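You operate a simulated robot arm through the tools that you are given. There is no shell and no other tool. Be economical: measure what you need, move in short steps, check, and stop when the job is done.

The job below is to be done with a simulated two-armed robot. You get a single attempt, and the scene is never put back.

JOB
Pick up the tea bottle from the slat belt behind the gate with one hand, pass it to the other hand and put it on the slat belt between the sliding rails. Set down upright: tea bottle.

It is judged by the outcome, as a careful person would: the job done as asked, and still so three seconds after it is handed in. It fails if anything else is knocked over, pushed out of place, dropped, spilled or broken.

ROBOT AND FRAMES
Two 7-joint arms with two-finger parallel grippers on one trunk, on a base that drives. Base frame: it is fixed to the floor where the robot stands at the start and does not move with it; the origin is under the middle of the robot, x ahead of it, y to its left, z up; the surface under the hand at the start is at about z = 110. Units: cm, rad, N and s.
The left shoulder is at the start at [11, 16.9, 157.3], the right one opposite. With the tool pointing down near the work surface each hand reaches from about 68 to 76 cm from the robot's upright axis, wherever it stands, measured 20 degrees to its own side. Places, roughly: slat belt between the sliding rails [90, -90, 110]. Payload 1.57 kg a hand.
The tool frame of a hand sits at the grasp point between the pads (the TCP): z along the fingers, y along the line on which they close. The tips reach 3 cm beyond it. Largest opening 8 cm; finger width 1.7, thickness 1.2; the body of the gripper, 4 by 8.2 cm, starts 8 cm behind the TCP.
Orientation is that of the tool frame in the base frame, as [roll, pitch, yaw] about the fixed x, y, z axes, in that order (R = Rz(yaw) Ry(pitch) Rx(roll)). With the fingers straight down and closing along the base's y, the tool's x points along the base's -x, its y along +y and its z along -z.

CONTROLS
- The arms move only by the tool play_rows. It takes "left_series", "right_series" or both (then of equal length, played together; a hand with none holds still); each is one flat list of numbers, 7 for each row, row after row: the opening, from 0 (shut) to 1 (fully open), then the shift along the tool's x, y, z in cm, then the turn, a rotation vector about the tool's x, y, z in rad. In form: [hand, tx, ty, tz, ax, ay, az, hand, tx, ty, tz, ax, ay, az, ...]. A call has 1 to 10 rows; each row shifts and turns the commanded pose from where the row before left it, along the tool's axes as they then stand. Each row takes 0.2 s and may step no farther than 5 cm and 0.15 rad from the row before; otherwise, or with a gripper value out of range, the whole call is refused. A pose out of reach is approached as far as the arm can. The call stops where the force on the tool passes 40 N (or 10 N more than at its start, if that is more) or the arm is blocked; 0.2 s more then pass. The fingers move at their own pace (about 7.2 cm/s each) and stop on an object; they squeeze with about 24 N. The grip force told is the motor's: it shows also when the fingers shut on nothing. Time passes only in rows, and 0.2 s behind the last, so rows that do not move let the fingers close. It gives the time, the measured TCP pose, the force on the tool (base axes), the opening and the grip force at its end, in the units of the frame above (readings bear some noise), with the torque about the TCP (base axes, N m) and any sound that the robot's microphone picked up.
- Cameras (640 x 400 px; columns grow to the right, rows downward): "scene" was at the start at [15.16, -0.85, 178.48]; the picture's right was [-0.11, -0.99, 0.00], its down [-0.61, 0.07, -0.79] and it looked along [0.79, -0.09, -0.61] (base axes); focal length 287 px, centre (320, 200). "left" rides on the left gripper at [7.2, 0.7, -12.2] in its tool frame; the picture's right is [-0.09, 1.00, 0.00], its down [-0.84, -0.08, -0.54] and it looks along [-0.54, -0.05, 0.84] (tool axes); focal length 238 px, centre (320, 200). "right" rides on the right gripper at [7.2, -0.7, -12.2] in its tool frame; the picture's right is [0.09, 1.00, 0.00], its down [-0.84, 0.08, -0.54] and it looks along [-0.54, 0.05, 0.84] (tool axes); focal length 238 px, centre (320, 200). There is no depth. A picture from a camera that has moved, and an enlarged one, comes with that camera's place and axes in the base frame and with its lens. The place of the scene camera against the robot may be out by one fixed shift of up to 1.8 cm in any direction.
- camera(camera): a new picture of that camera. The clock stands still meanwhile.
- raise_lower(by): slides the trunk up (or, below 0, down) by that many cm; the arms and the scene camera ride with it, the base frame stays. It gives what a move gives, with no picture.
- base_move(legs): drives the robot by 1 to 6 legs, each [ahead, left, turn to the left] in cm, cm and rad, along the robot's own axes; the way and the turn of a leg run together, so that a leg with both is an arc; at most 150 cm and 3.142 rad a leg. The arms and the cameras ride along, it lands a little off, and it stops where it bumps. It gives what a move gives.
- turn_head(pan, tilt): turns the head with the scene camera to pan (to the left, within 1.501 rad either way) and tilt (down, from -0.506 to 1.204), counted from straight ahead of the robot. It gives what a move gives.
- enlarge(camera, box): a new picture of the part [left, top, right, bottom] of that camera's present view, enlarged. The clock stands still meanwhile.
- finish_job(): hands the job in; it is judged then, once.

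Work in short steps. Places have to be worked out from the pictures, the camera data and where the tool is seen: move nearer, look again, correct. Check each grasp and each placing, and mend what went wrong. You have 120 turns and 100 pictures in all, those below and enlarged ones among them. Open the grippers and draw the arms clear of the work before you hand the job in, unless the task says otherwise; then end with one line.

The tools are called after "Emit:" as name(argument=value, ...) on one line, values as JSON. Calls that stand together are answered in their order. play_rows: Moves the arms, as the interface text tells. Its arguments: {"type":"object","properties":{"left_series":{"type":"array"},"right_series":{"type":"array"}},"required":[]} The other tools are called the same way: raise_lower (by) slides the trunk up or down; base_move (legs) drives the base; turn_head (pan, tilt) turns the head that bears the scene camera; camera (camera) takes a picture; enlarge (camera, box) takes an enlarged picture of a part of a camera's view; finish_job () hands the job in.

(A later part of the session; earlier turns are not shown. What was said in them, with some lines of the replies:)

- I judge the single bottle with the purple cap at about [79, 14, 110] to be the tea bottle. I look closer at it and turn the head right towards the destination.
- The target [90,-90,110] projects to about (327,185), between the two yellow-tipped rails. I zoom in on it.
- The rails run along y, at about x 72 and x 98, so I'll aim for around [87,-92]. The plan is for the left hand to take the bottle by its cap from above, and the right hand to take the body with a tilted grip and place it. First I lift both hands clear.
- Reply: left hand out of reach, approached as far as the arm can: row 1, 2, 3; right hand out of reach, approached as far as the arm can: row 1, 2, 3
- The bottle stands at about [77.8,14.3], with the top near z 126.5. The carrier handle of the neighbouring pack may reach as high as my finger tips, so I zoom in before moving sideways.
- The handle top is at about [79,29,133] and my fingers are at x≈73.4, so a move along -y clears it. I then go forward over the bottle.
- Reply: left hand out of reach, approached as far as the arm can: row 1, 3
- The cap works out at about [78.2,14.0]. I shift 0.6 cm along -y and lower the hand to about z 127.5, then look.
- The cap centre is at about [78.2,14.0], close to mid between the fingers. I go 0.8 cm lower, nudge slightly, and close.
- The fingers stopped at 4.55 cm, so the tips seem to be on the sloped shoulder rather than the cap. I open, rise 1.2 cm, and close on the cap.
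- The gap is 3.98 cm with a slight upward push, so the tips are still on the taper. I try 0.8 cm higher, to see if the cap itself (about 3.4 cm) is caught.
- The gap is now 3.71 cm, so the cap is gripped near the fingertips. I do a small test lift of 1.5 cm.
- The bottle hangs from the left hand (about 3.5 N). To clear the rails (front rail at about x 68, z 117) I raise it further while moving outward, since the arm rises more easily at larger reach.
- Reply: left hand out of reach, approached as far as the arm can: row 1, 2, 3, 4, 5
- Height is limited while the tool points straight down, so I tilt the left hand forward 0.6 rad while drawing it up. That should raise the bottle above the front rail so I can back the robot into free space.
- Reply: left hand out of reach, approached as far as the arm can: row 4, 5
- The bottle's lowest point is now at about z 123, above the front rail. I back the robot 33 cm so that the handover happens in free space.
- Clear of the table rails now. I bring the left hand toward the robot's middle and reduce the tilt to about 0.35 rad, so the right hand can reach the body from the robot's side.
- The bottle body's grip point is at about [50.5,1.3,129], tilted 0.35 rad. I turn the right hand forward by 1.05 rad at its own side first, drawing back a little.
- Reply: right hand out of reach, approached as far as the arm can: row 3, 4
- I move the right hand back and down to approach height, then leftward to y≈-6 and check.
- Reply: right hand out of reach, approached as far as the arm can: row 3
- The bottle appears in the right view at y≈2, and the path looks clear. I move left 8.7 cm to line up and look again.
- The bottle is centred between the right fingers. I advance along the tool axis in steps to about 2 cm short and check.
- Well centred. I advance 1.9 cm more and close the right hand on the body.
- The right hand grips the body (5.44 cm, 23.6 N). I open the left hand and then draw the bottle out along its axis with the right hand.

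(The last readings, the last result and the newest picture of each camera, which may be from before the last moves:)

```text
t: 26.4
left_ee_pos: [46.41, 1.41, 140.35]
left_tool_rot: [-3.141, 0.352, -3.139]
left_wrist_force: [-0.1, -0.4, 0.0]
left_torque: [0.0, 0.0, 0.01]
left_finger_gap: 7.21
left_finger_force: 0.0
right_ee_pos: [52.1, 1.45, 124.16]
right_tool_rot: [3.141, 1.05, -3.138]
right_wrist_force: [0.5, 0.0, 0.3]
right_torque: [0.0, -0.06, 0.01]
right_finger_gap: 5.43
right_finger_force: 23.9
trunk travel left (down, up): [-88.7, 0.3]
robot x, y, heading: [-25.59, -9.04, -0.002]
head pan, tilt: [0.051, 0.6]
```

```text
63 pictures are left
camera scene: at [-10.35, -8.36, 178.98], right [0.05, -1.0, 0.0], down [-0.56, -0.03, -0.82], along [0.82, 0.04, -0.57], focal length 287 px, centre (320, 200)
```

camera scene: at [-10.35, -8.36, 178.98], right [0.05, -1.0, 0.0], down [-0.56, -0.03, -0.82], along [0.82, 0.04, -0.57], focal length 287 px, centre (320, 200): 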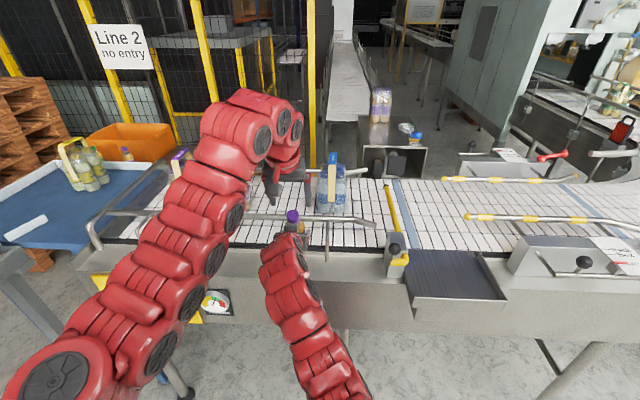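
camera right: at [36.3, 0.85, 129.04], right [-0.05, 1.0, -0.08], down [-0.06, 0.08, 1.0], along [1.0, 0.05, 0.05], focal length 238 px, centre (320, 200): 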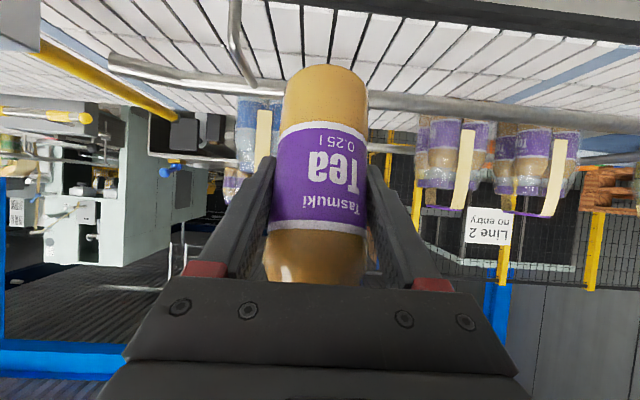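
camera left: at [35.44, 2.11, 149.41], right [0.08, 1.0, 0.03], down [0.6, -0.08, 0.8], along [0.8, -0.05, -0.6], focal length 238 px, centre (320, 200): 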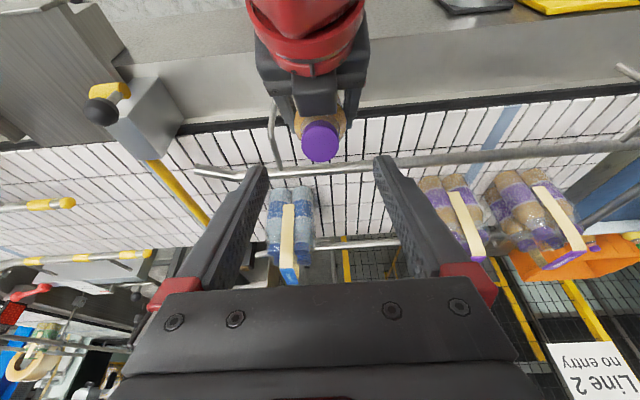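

The right hand has the bottle and the left is free. I move the left hand off to the left, and the right hand to its own side while tilting back so that the bottle is upright (0.35 rad).

Emit:
play_rows(left_series=[0.9, 0, 4, 0, 0, 0, 0, 0.9, 0, 4, 0, 0, 0, 0, 0.9, 0, 4, 0, 0, 0, 0, 0.9, 0, 4, 0, 0, 0, 0, 0.9, 0, 4, 0, 0, 0, 0, 0.9, 0, 0, 0, 0, 0, 0, 0.9, 0, 0, 0, 0, 0, 0], right_series=[0, 0, -2, 0, 0, 0, 0, 0, 0, -3, 0, 0, 0, 0, 0, -1, -3, -0.5, 0, 0.07, 0, 0, -1, -3, -0.5, 0, 0.07, 0, 0, -1, -3, -0.5, 0, 0.07, 0, 0, -1, -3, -0.5, 0, 0.07, 0, 0, -1, -3, -0.5, 0, 0.07, 0])

Emit:
camera(camera="right")

Emit:
camera(camera="scene")

```text
t: 28.0
left_ee_pos: [46.36, 21.51, 140.61]
left_tool_rot: [-3.141, 0.351, -3.14]
left_wrist_force: [-0.4, 0.3, 0.2]
left_torque: [0.01, -0.04, -0.01]
left_finger_gap: 7.2
left_finger_force: 0.1
right_ee_pos: [53.09, -18.5, 129.93]
right_tool_rot: [3.139, 0.701, -3.138]
right_wrist_force: [-1.0, 0.3, -2.6]
right_torque: [-0.03, -0.01, 0.03]
right_finger_gap: 5.45
right_finger_force: 24.0
trunk travel left (down, up): [-88.7, 0.3]
robot x, y, heading: [-25.92, -8.59, 0.001]
head pan, tilt: [0.051, 0.6]
```

```text
62 pictures are left
camera right: at [39.77, -19.22, 134.65], right [-0.07, 1.0, -0.06], down [0.29, 0.08, 0.95], along [0.95, 0.05, -0.29], focal length 238 px, centre (320, 200)
```

right: 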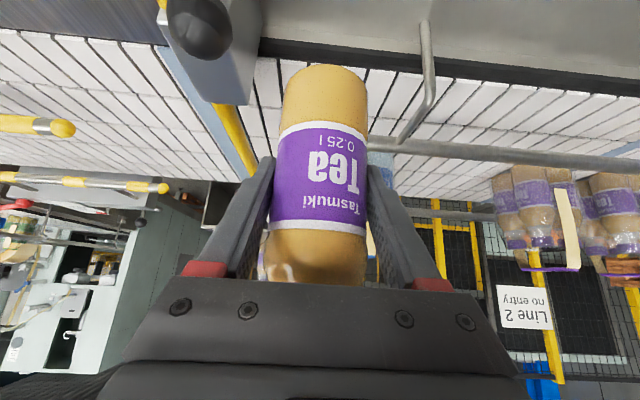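

```text
61 pictures are left
camera scene: at [-10.34, -8.5, 178.98], right [0.05, -1.0, 0.0], down [-0.56, -0.03, -0.82], along [0.82, 0.04, -0.57], focal length 287 px, centre (320, 200)
```

scene: 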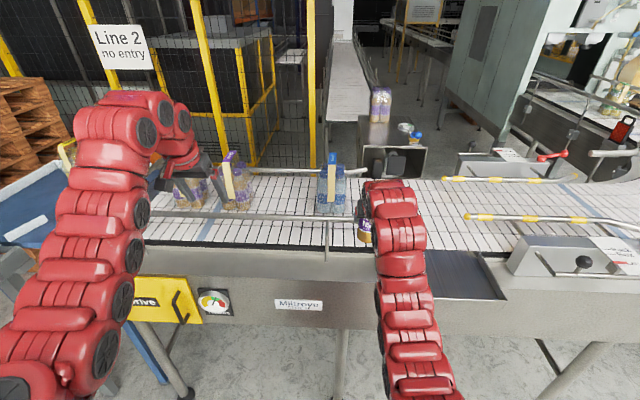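

The bottle is upright in the right hand. I raise it as far as it will go, then strafe the robot right 60 cm and look at the destination.

Emit:
play_rows(right_series=[0, -2, 0, -2, 0, 0, 0, 0, -2, 0, -2, 0, 0, 0, 0, 0, 0, 0, 0, 0, 0])

Emit:
base_move(legs=[[0, -60, 0]])

Emit:
turn_head(pan=-0.3, tilt=0.6)

Emit:
camera(camera="scene")

Emit:
camera(camera="right")

```text
t: 28.8
left_ee_pos: [46.46, 21.57, 140.64]
left_tool_rot: [-3.141, 0.349, -3.141]
left_wrist_force: [0.4, 0.0, -0.3]
left_torque: [0.01, 0.0, -0.01]
left_finger_gap: 7.19
left_finger_force: 0.0
right_ee_pos: [53.72, -18.59, 135.44]
right_tool_rot: [-3.14, 0.702, -3.141]
right_wrist_force: [0.0, 0.4, -3.8]
right_torque: [-0.02, -0.04, -0.02]
right_finger_gap: 5.44
right_finger_force: 24.5
trunk travel left (down, up): [-88.7, 0.3]
robot x, y, heading: [-25.86, -9.05, 0.006]
head pan, tilt: [0.051, 0.6]
```

```text
t: 32.2
left_ee_pos: [46.41, -39.19, 140.64]
left_tool_rot: [-3.14, 0.35, 3.138]
left_wrist_force: [0.3, 0.8, -0.2]
left_torque: [0.01, -0.01, 0.01]
left_finger_gap: 7.21
left_finger_force: 0.1
right_ee_pos: [53.41, -79.36, 135.47]
right_tool_rot: [-3.14, 0.702, 3.135]
right_wrist_force: [-0.1, -0.2, -2.6]
right_torque: [0.0, 0.02, -0.01]
right_finger_gap: 5.41
right_finger_force: 23.8
trunk travel left (down, up): [-88.7, 0.3]
robot x, y, heading: [-26.19, -69.43, -0.009]
head pan, tilt: [0.051, 0.6]
```

```text
t: 33.0
left_ee_pos: [46.48, -39.39, 140.6]
left_tool_rot: [-3.141, 0.351, 3.136]
left_wrist_force: [-0.1, -0.5, -1.1]
left_torque: [-0.06, -0.03, 0.0]
left_finger_gap: 7.2
left_finger_force: 0.0
right_ee_pos: [53.41, -79.41, 135.45]
right_tool_rot: [-3.141, 0.703, 3.135]
right_wrist_force: [-0.2, -0.4, -3.0]
right_torque: [0.0, 0.0, -0.01]
right_finger_gap: 5.46
right_finger_force: 23.5
trunk travel left (down, up): [-88.7, 0.3]
robot x, y, heading: [-25.62, -69.14, -0.009]
head pan, tilt: [-0.3, 0.6]
```

```text
60 pictures are left
camera scene: at [-10.93, -71.88, 178.98], right [-0.3, -0.95, 0.0], down [-0.54, 0.17, -0.82], along [0.79, -0.25, -0.57], focal length 287 px, centre (320, 200)
```

scene: 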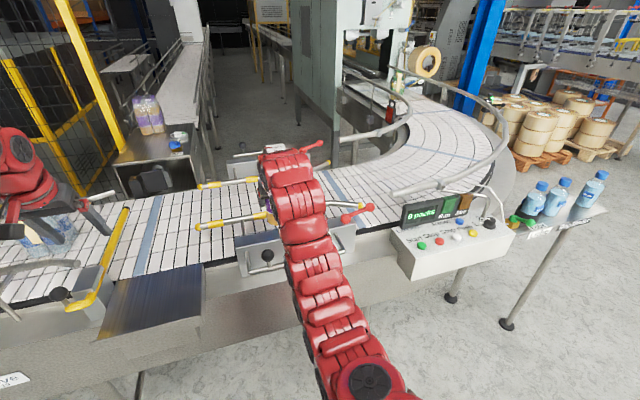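

```text
59 pictures are left
camera right: at [40.09, -80.01, 140.15], right [-0.06, 1.0, -0.06], down [0.29, 0.08, 0.95], along [0.95, 0.04, -0.29], focal length 238 px, centre (320, 200)
```

right: 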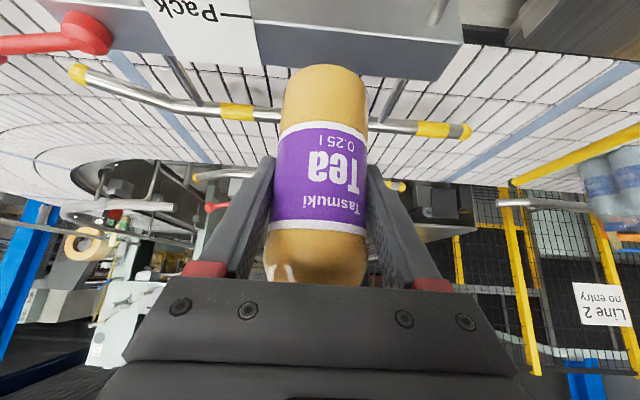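

The rails run at x≈72.4 and x≈97 (z≈117), clear between y≈-57 and -98. I drive straight forward 33 cm; the bottle's bottom at z≈129 clears the near rail.

Emit:
base_move(legs=[[33, 0, 0.009]])

Emit:
camera(camera="scene")

Emit:
camera(camera="right")

```text
t: 35.2
left_ee_pos: [78.52, -38.27, 140.73]
left_tool_rot: [-3.141, 0.353, -3.134]
left_wrist_force: [-0.1, 0.3, 0.8]
left_torque: [-0.03, -0.01, -0.01]
left_finger_gap: 7.18
left_finger_force: 0.0
right_ee_pos: [86.09, -78.45, 135.5]
right_tool_rot: [-3.141, 0.703, -3.135]
right_wrist_force: [0.2, -0.3, -2.7]
right_torque: [-0.02, -0.03, 0.02]
right_finger_gap: 5.45
right_finger_force: 24.3
trunk travel left (down, up): [-88.7, 0.3]
robot x, y, heading: [6.91, -69.03, 0.005]
head pan, tilt: [-0.3, 0.6]
```

```text
58 pictures are left
camera scene: at [21.54, -71.62, 179.01], right [-0.29, -0.96, 0.0], down [-0.54, 0.16, -0.83], along [0.79, -0.24, -0.56], focal length 287 px, centre (320, 200)
```

scene: 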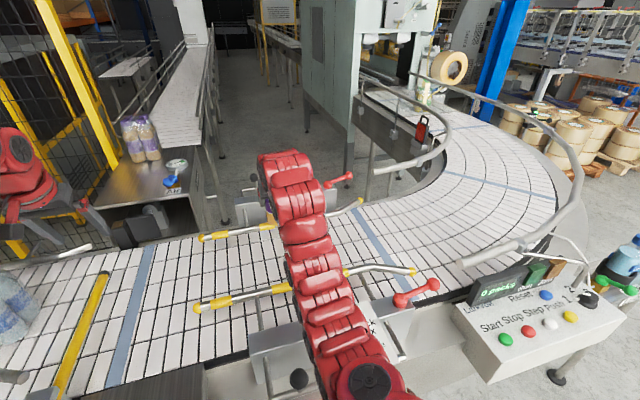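

```text
57 pictures are left
camera right: at [72.72, -79.08, 140.27], right [-0.08, 1.0, -0.06], down [0.29, 0.08, 0.95], along [0.95, 0.06, -0.29], focal length 238 px, centre (320, 200)
```

right: 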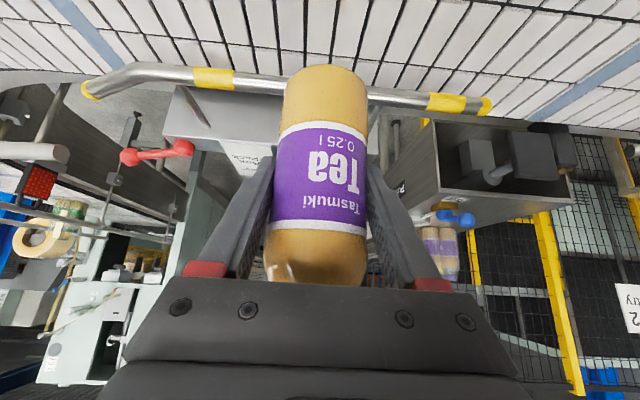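

Between the rails with good clearance. I move to about [90,-86] and down to z≈125, keeping the gripper camera away from the near rail.

Emit:
play_rows(right_series=[0, 0.95, -1.9, 2.64, 0, 0, 0, 0, 0.95, -1.9, 2.64, 0, 0, 0, 0, 0.95, -1.9, 2.64, 0, 0, 0, 0, 0.95, -1.9, 2.64, 0, 0, 0])

Emit:
camera(camera="right")

Emit:
camera(camera="scene")

```text
t: 36.2
left_ee_pos: [78.76, -38.37, 140.59]
left_tool_rot: [-3.141, 0.351, -3.135]
left_wrist_force: [-0.3, -0.5, -1.0]
left_torque: [-0.01, -0.04, 0.03]
left_finger_gap: 7.21
left_finger_force: 0.1
right_ee_pos: [90.48, -86.18, 124.86]
right_tool_rot: [-3.142, 0.701, -3.131]
right_wrist_force: [-0.3, -0.2, -2.1]
right_torque: [0.0, 0.02, 0.01]
right_finger_gap: 5.46
right_finger_force: 24.0
trunk travel left (down, up): [-88.7, 0.3]
robot x, y, heading: [6.38, -68.64, 0.006]
head pan, tilt: [-0.3, 0.6]
```

```text
56 pictures are left
camera right: at [77.09, -86.84, 129.64], right [-0.08, 1.0, -0.06], down [0.29, 0.08, 0.95], along [0.95, 0.06, -0.29], focal length 238 px, centre (320, 200)
```

right: 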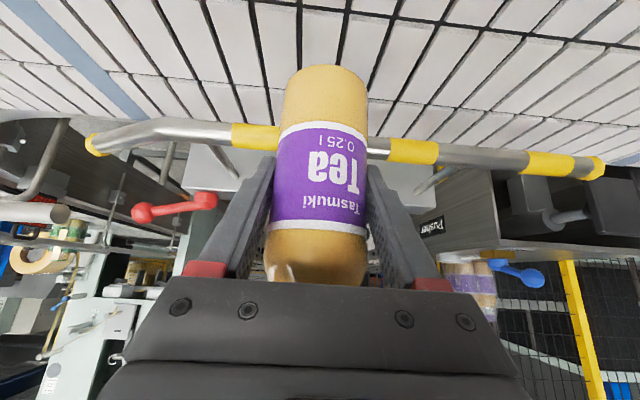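

```text
55 pictures are left
camera scene: at [21.85, -71.74, 178.97], right [-0.29, -0.96, 0.0], down [-0.54, 0.16, -0.82], along [0.79, -0.24, -0.57], focal length 287 px, centre (320, 200)
```

scene: 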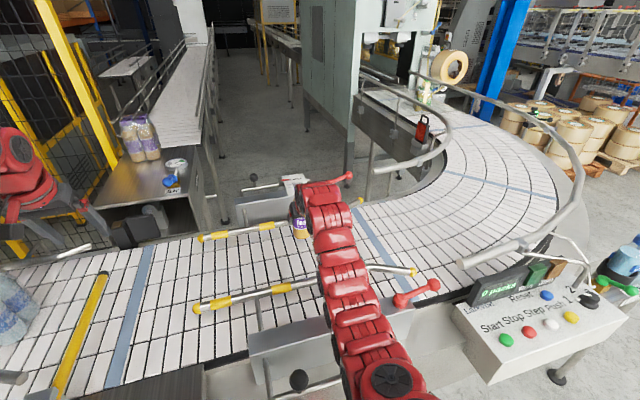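

The far rail is at x≈98 and the bottle at 90.5, so it is well between them. I lower 7 cm, moving slightly back, to just above the belt.

Emit:
play_rows(right_series=[0, 1.28, 0, 1.21, 0, 0, 0, 0, 1.28, 0, 1.21, 0, 0, 0, 0, 1.28, 0, 1.21, 0, 0, 0, 0, 1.28, 0, 1.21, 0, 0, 0])

Emit:
camera(camera="right")

```text
t: 37.2
left_ee_pos: [78.79, -38.43, 140.66]
left_tool_rot: [-3.142, 0.352, -3.135]
left_wrist_force: [-0.2, 0.8, 0.6]
left_torque: [-0.01, 0.0, 0.02]
left_finger_gap: 7.17
left_finger_force: 0.0
right_ee_pos: [89.54, -85.91, 117.85]
right_tool_rot: [-3.14, 0.699, -3.134]
right_wrist_force: [0.0, -0.6, -2.9]
right_torque: [0.03, 0.0, 0.03]
right_finger_gap: 5.42
right_finger_force: 23.8
trunk travel left (down, up): [-88.7, 0.3]
robot x, y, heading: [6.57, -69.07, 0.01]
head pan, tilt: [-0.3, 0.6]
```

```text
54 pictures are left
camera right: at [76.12, -86.53, 122.62], right [-0.08, 1.0, -0.06], down [0.29, 0.08, 0.95], along [0.95, 0.06, -0.29], focal length 238 px, centre (320, 200)
```

right: 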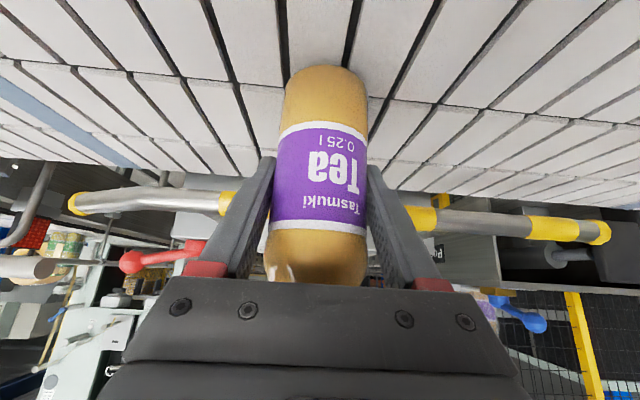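

Still freely hanging (-2.9 N). I lower in small steps to feel for contact.

Emit:
play_rows(right_series=[0, 0.22, 0, 0.27, 0, 0, 0, 0, 0.22, 0, 0.27, 0, 0, 0, 0, 0.19, 0, 0.23, 0, 0, 0])

```text
t: 38.0
left_ee_pos: [78.63, -38.35, 140.67]
left_tool_rot: [-3.141, 0.352, -3.136]
left_wrist_force: [-0.4, 0.4, 0.0]
left_torque: [0.0, 0.01, 0.03]
left_finger_gap: 7.2
left_finger_force: 0.1
right_ee_pos: [89.3, -85.81, 116.93]
right_tool_rot: [-3.141, 0.704, -3.134]
right_wrist_force: [1.8, -0.3, -1.2]
right_torque: [0.02, -0.12, -0.01]
right_finger_gap: 5.44
right_finger_force: 23.6
trunk travel left (down, up): [-88.7, 0.3]
robot x, y, heading: [6.69, -69.66, 0.003]
head pan, tilt: [-0.3, 0.6]
```

Contact is beginning (the force has dropped to -1.2 N at z 116.9, as expected). I go a further 0.2 cm and look.

Emit:
play_rows(right_series=[0, 0.13, 0, 0.15, 0, 0, 0, 0, 0, 0, 0, 0, 0, 0])

Emit:
camera(camera="right")

Emit:
enlarge(camera="scene", box=[220, 140, 420, 290])

```text
t: 38.6
left_ee_pos: [78.6, -38.22, 140.67]
left_tool_rot: [3.141, 0.353, -3.133]
left_wrist_force: [-0.4, 0.0, 0.2]
left_torque: [0.0, -0.01, -0.01]
left_finger_gap: 7.2
left_finger_force: 0.0
right_ee_pos: [89.39, -85.87, 116.92]
right_tool_rot: [3.141, 0.706, -3.133]
right_wrist_force: [3.6, 0.4, 9.8]
right_torque: [0.01, -0.26, 0.02]
right_finger_gap: 5.45
right_finger_force: 23.9
trunk travel left (down, up): [-88.7, 0.3]
robot x, y, heading: [6.78, -69.44, 0.008]
head pan, tilt: [-0.3, 0.6]
```

```text
53 pictures are left
camera right: at [76.06, -86.57, 121.62], right [-0.08, 1.0, -0.06], down [0.28, 0.08, 0.96], along [0.96, 0.06, -0.29], focal length 238 px, centre (320, 200)
```

right: 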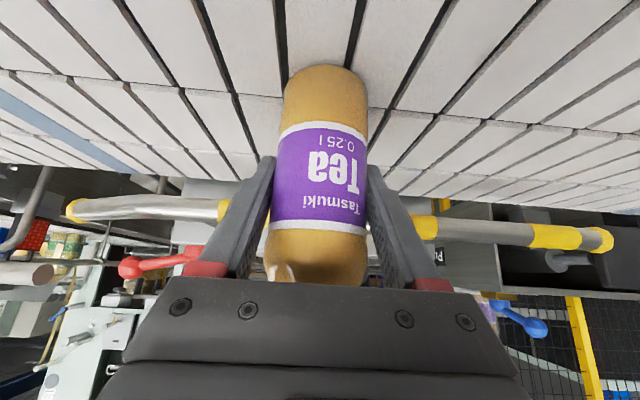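

```text
2.67 times, centred on (320, 215) of scene
camera zoom: at [21.65, -71.57, 179.01], right [-0.29, -0.96, 0.0], down [-0.54, 0.16, -0.83], along [0.79, -0.24, -0.56], focal length 766 px, centre (320, 160)
```

zoom: 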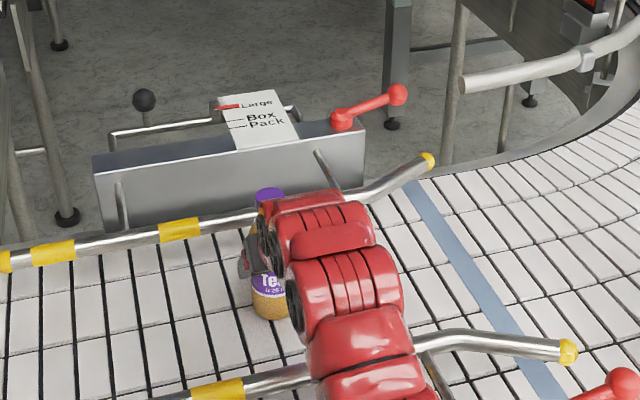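

It is on the belt with a light press. I ease off 0.1 cm, then open gradually.

Emit:
play_rows(right_series=[0, -0.08, 0, -0.1, 0, 0, 0, 0.72, 0, 0, 0, 0, 0, 0, 0.8, 0, 0, 0, 0, 0, 0, 1, 0, 0, 0, 0, 0, 0, 1, 0, 0, 0, 0, 0, 0])

Emit:
camera(camera="right")

```text
t: 39.8
left_ee_pos: [78.68, -38.28, 140.66]
left_tool_rot: [3.141, 0.351, -3.132]
left_wrist_force: [0.1, -1.2, -0.4]
left_torque: [0.0, -0.01, 0.0]
left_finger_gap: 7.2
left_finger_force: 0.1
right_ee_pos: [89.33, -85.91, 116.9]
right_tool_rot: [3.141, 0.701, -3.132]
right_wrist_force: [0.3, -0.2, 0.0]
right_torque: [0.0, 0.02, 0.01]
right_finger_gap: 8.02
right_finger_force: 0.0
trunk travel left (down, up): [-88.7, 0.3]
robot x, y, heading: [6.6, -69.34, 0.008]
head pan, tilt: [-0.3, 0.6]
```

```text
51 pictures are left
camera right: at [76.04, -86.6, 121.6], right [-0.08, 1.0, -0.06], down [0.29, 0.08, 0.95], along [0.95, 0.06, -0.29], focal length 238 px, centre (320, 200)
```

right: 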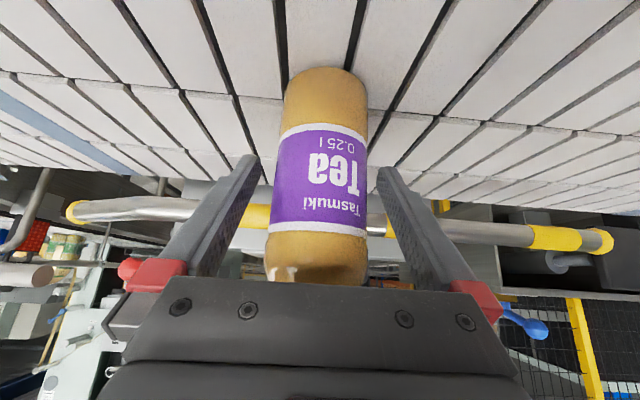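

The bottle stands by itself. I retreat backward and up along the tool axis.

Emit:
play_rows(right_series=[1, 0, 0, -2, 0, 0, 0, 1, 0, 0, -3, 0, 0, 0, 1, 0, 0, -3, 0, 0, 0, 1, 0, 0, -3, 0, 0, 0, 1, 0, 0, -3, 0, 0, 0, 1, 0, 0, -3, 0, 0, 0])

Emit:
camera(camera="right")

Emit:
camera(camera="scene")

```text
t: 41.2
left_ee_pos: [78.58, -38.32, 140.82]
left_tool_rot: [-3.141, 0.353, -3.135]
left_wrist_force: [-0.7, -0.3, 0.2]
left_torque: [0.03, -0.02, 0.01]
left_finger_gap: 7.18
left_finger_force: 0.0
right_ee_pos: [78.18, -86.28, 129.61]
right_tool_rot: [-3.142, 0.702, -3.135]
right_wrist_force: [-0.8, -0.6, -0.1]
right_torque: [0.01, -0.02, 0.01]
right_finger_gap: 7.99
right_finger_force: 0.1
trunk travel left (down, up): [-88.7, 0.3]
robot x, y, heading: [7.24, -69.09, 0.007]
head pan, tilt: [-0.3, 0.6]
```

```text
50 pictures are left
camera right: at [64.94, -86.81, 134.43], right [-0.08, 1.0, -0.06], down [0.29, 0.08, 0.95], along [0.95, 0.06, -0.29], focal length 238 px, centre (320, 200)
```

right: 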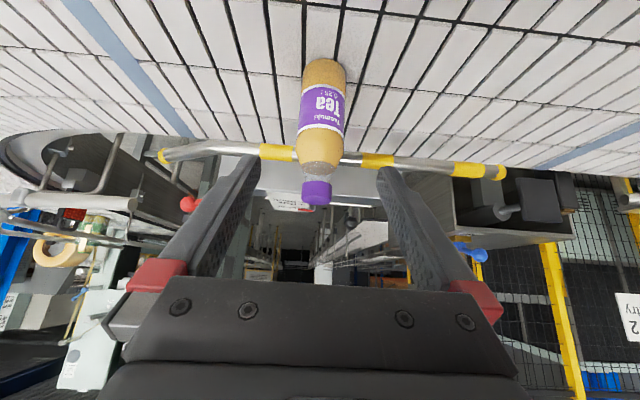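

```text
49 pictures are left
camera scene: at [21.65, -71.7, 179.0], right [-0.29, -0.96, 0.0], down [-0.54, 0.16, -0.83], along [0.79, -0.24, -0.56], focal length 287 px, centre (320, 200)
```

scene: 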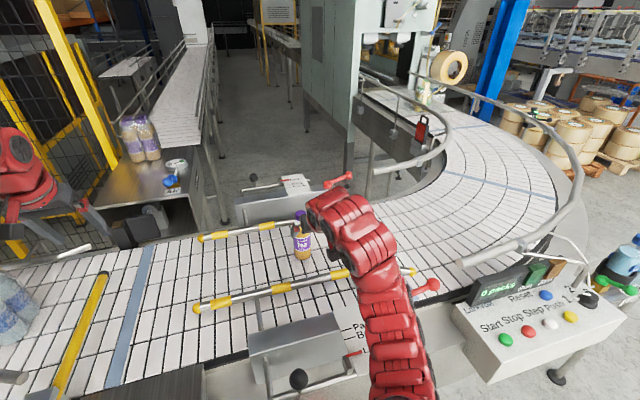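

The bottle stands upright between the rails. I raise the right hand a bit, back the robot away, and check everything once more.

Emit:
play_rows(right_series=[1, -2, 0, -2.4, 0, 0, 0, 1, -1.3, 0, -1.5, 0, 0, 0])

Emit:
base_move(legs=[[-30, 0, 0]])

Emit:
camera(camera="scene")

Emit:
turn_head(pan=0.4, tilt=0.55)

Emit:
camera(camera="scene")

```text
t: 41.8
left_ee_pos: [78.67, -38.21, 140.79]
left_tool_rot: [3.141, 0.35, -3.135]
left_wrist_force: [-0.3, 0.0, 0.5]
left_torque: [0.0, -0.02, 0.0]
left_finger_gap: 7.19
left_finger_force: 0.1
right_ee_pos: [78.29, -86.01, 135.0]
right_tool_rot: [-3.141, 0.702, -3.137]
right_wrist_force: [-0.1, -0.8, 0.2]
right_torque: [0.03, 0.04, -0.01]
right_finger_gap: 8.01
right_finger_force: 0.0
trunk travel left (down, up): [-88.7, 0.3]
robot x, y, heading: [6.52, -69.22, 0.009]
head pan, tilt: [-0.3, 0.6]
```

```text
t: 43.9
left_ee_pos: [48.0, -38.49, 140.66]
left_tool_rot: [3.141, 0.349, -3.132]
left_wrist_force: [-0.4, -0.8, -0.4]
left_torque: [0.02, 0.01, 0.01]
left_finger_gap: 7.18
left_finger_force: 0.0
right_ee_pos: [47.74, -86.18, 134.77]
right_tool_rot: [3.141, 0.7, -3.134]
right_wrist_force: [0.6, 0.0, -0.2]
right_torque: [0.04, 0.0, 0.03]
right_finger_gap: 8.0
right_finger_force: 0.0
trunk travel left (down, up): [-88.7, 0.3]
robot x, y, heading: [-24.56, -69.45, 0.008]
head pan, tilt: [-0.3, 0.6]
```

```text
48 pictures are left
camera scene: at [-8.87, -71.79, 178.96], right [-0.29, -0.96, 0.0], down [-0.54, 0.16, -0.82], along [0.79, -0.24, -0.57], focal length 287 px, centre (320, 200)
```

scene: 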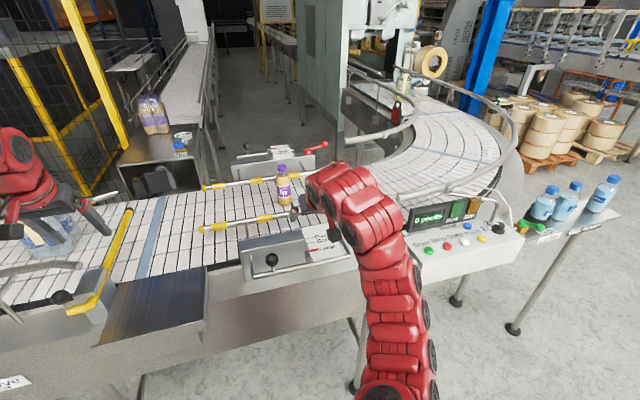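

```text
t: 45.0
left_ee_pos: [47.95, -38.51, 140.61]
left_tool_rot: [-3.141, 0.349, -3.135]
left_wrist_force: [0.5, -0.8, -0.1]
left_torque: [-0.05, -0.01, 0.01]
left_finger_gap: 7.21
left_finger_force: 0.0
right_ee_pos: [47.61, -86.15, 134.79]
right_tool_rot: [-3.141, 0.702, -3.132]
right_wrist_force: [1.3, -0.3, 0.2]
right_torque: [0.0, 0.01, 0.02]
right_finger_gap: 8.01
right_finger_force: 0.1
trunk travel left (down, up): [-88.7, 0.3]
robot x, y, heading: [-24.16, -69.51, 0.007]
head pan, tilt: [0.4, 0.55]
```

```text
47 pictures are left
camera scene: at [-9.25, -65.71, 179.43], right [0.4, -0.92, 0.0], down [-0.48, -0.21, -0.85], along [0.78, 0.34, -0.52], focal length 287 px, centre (320, 200)
```

scene: 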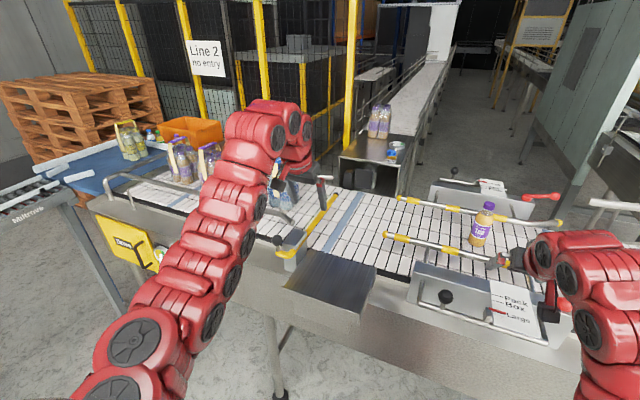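

The tea bottle stands upright between the rails, the other items look undisturbed, and both grippers are open and clear. I hand the job in.

Emit:
finish_job()

```text
The job is handed in.
```

The tea bottle was picked up with the left hand, passed to the right, and set upright on the slat belt between the sliding rails at about [89, -86]; nothing else looks disturbed in the last pictures.
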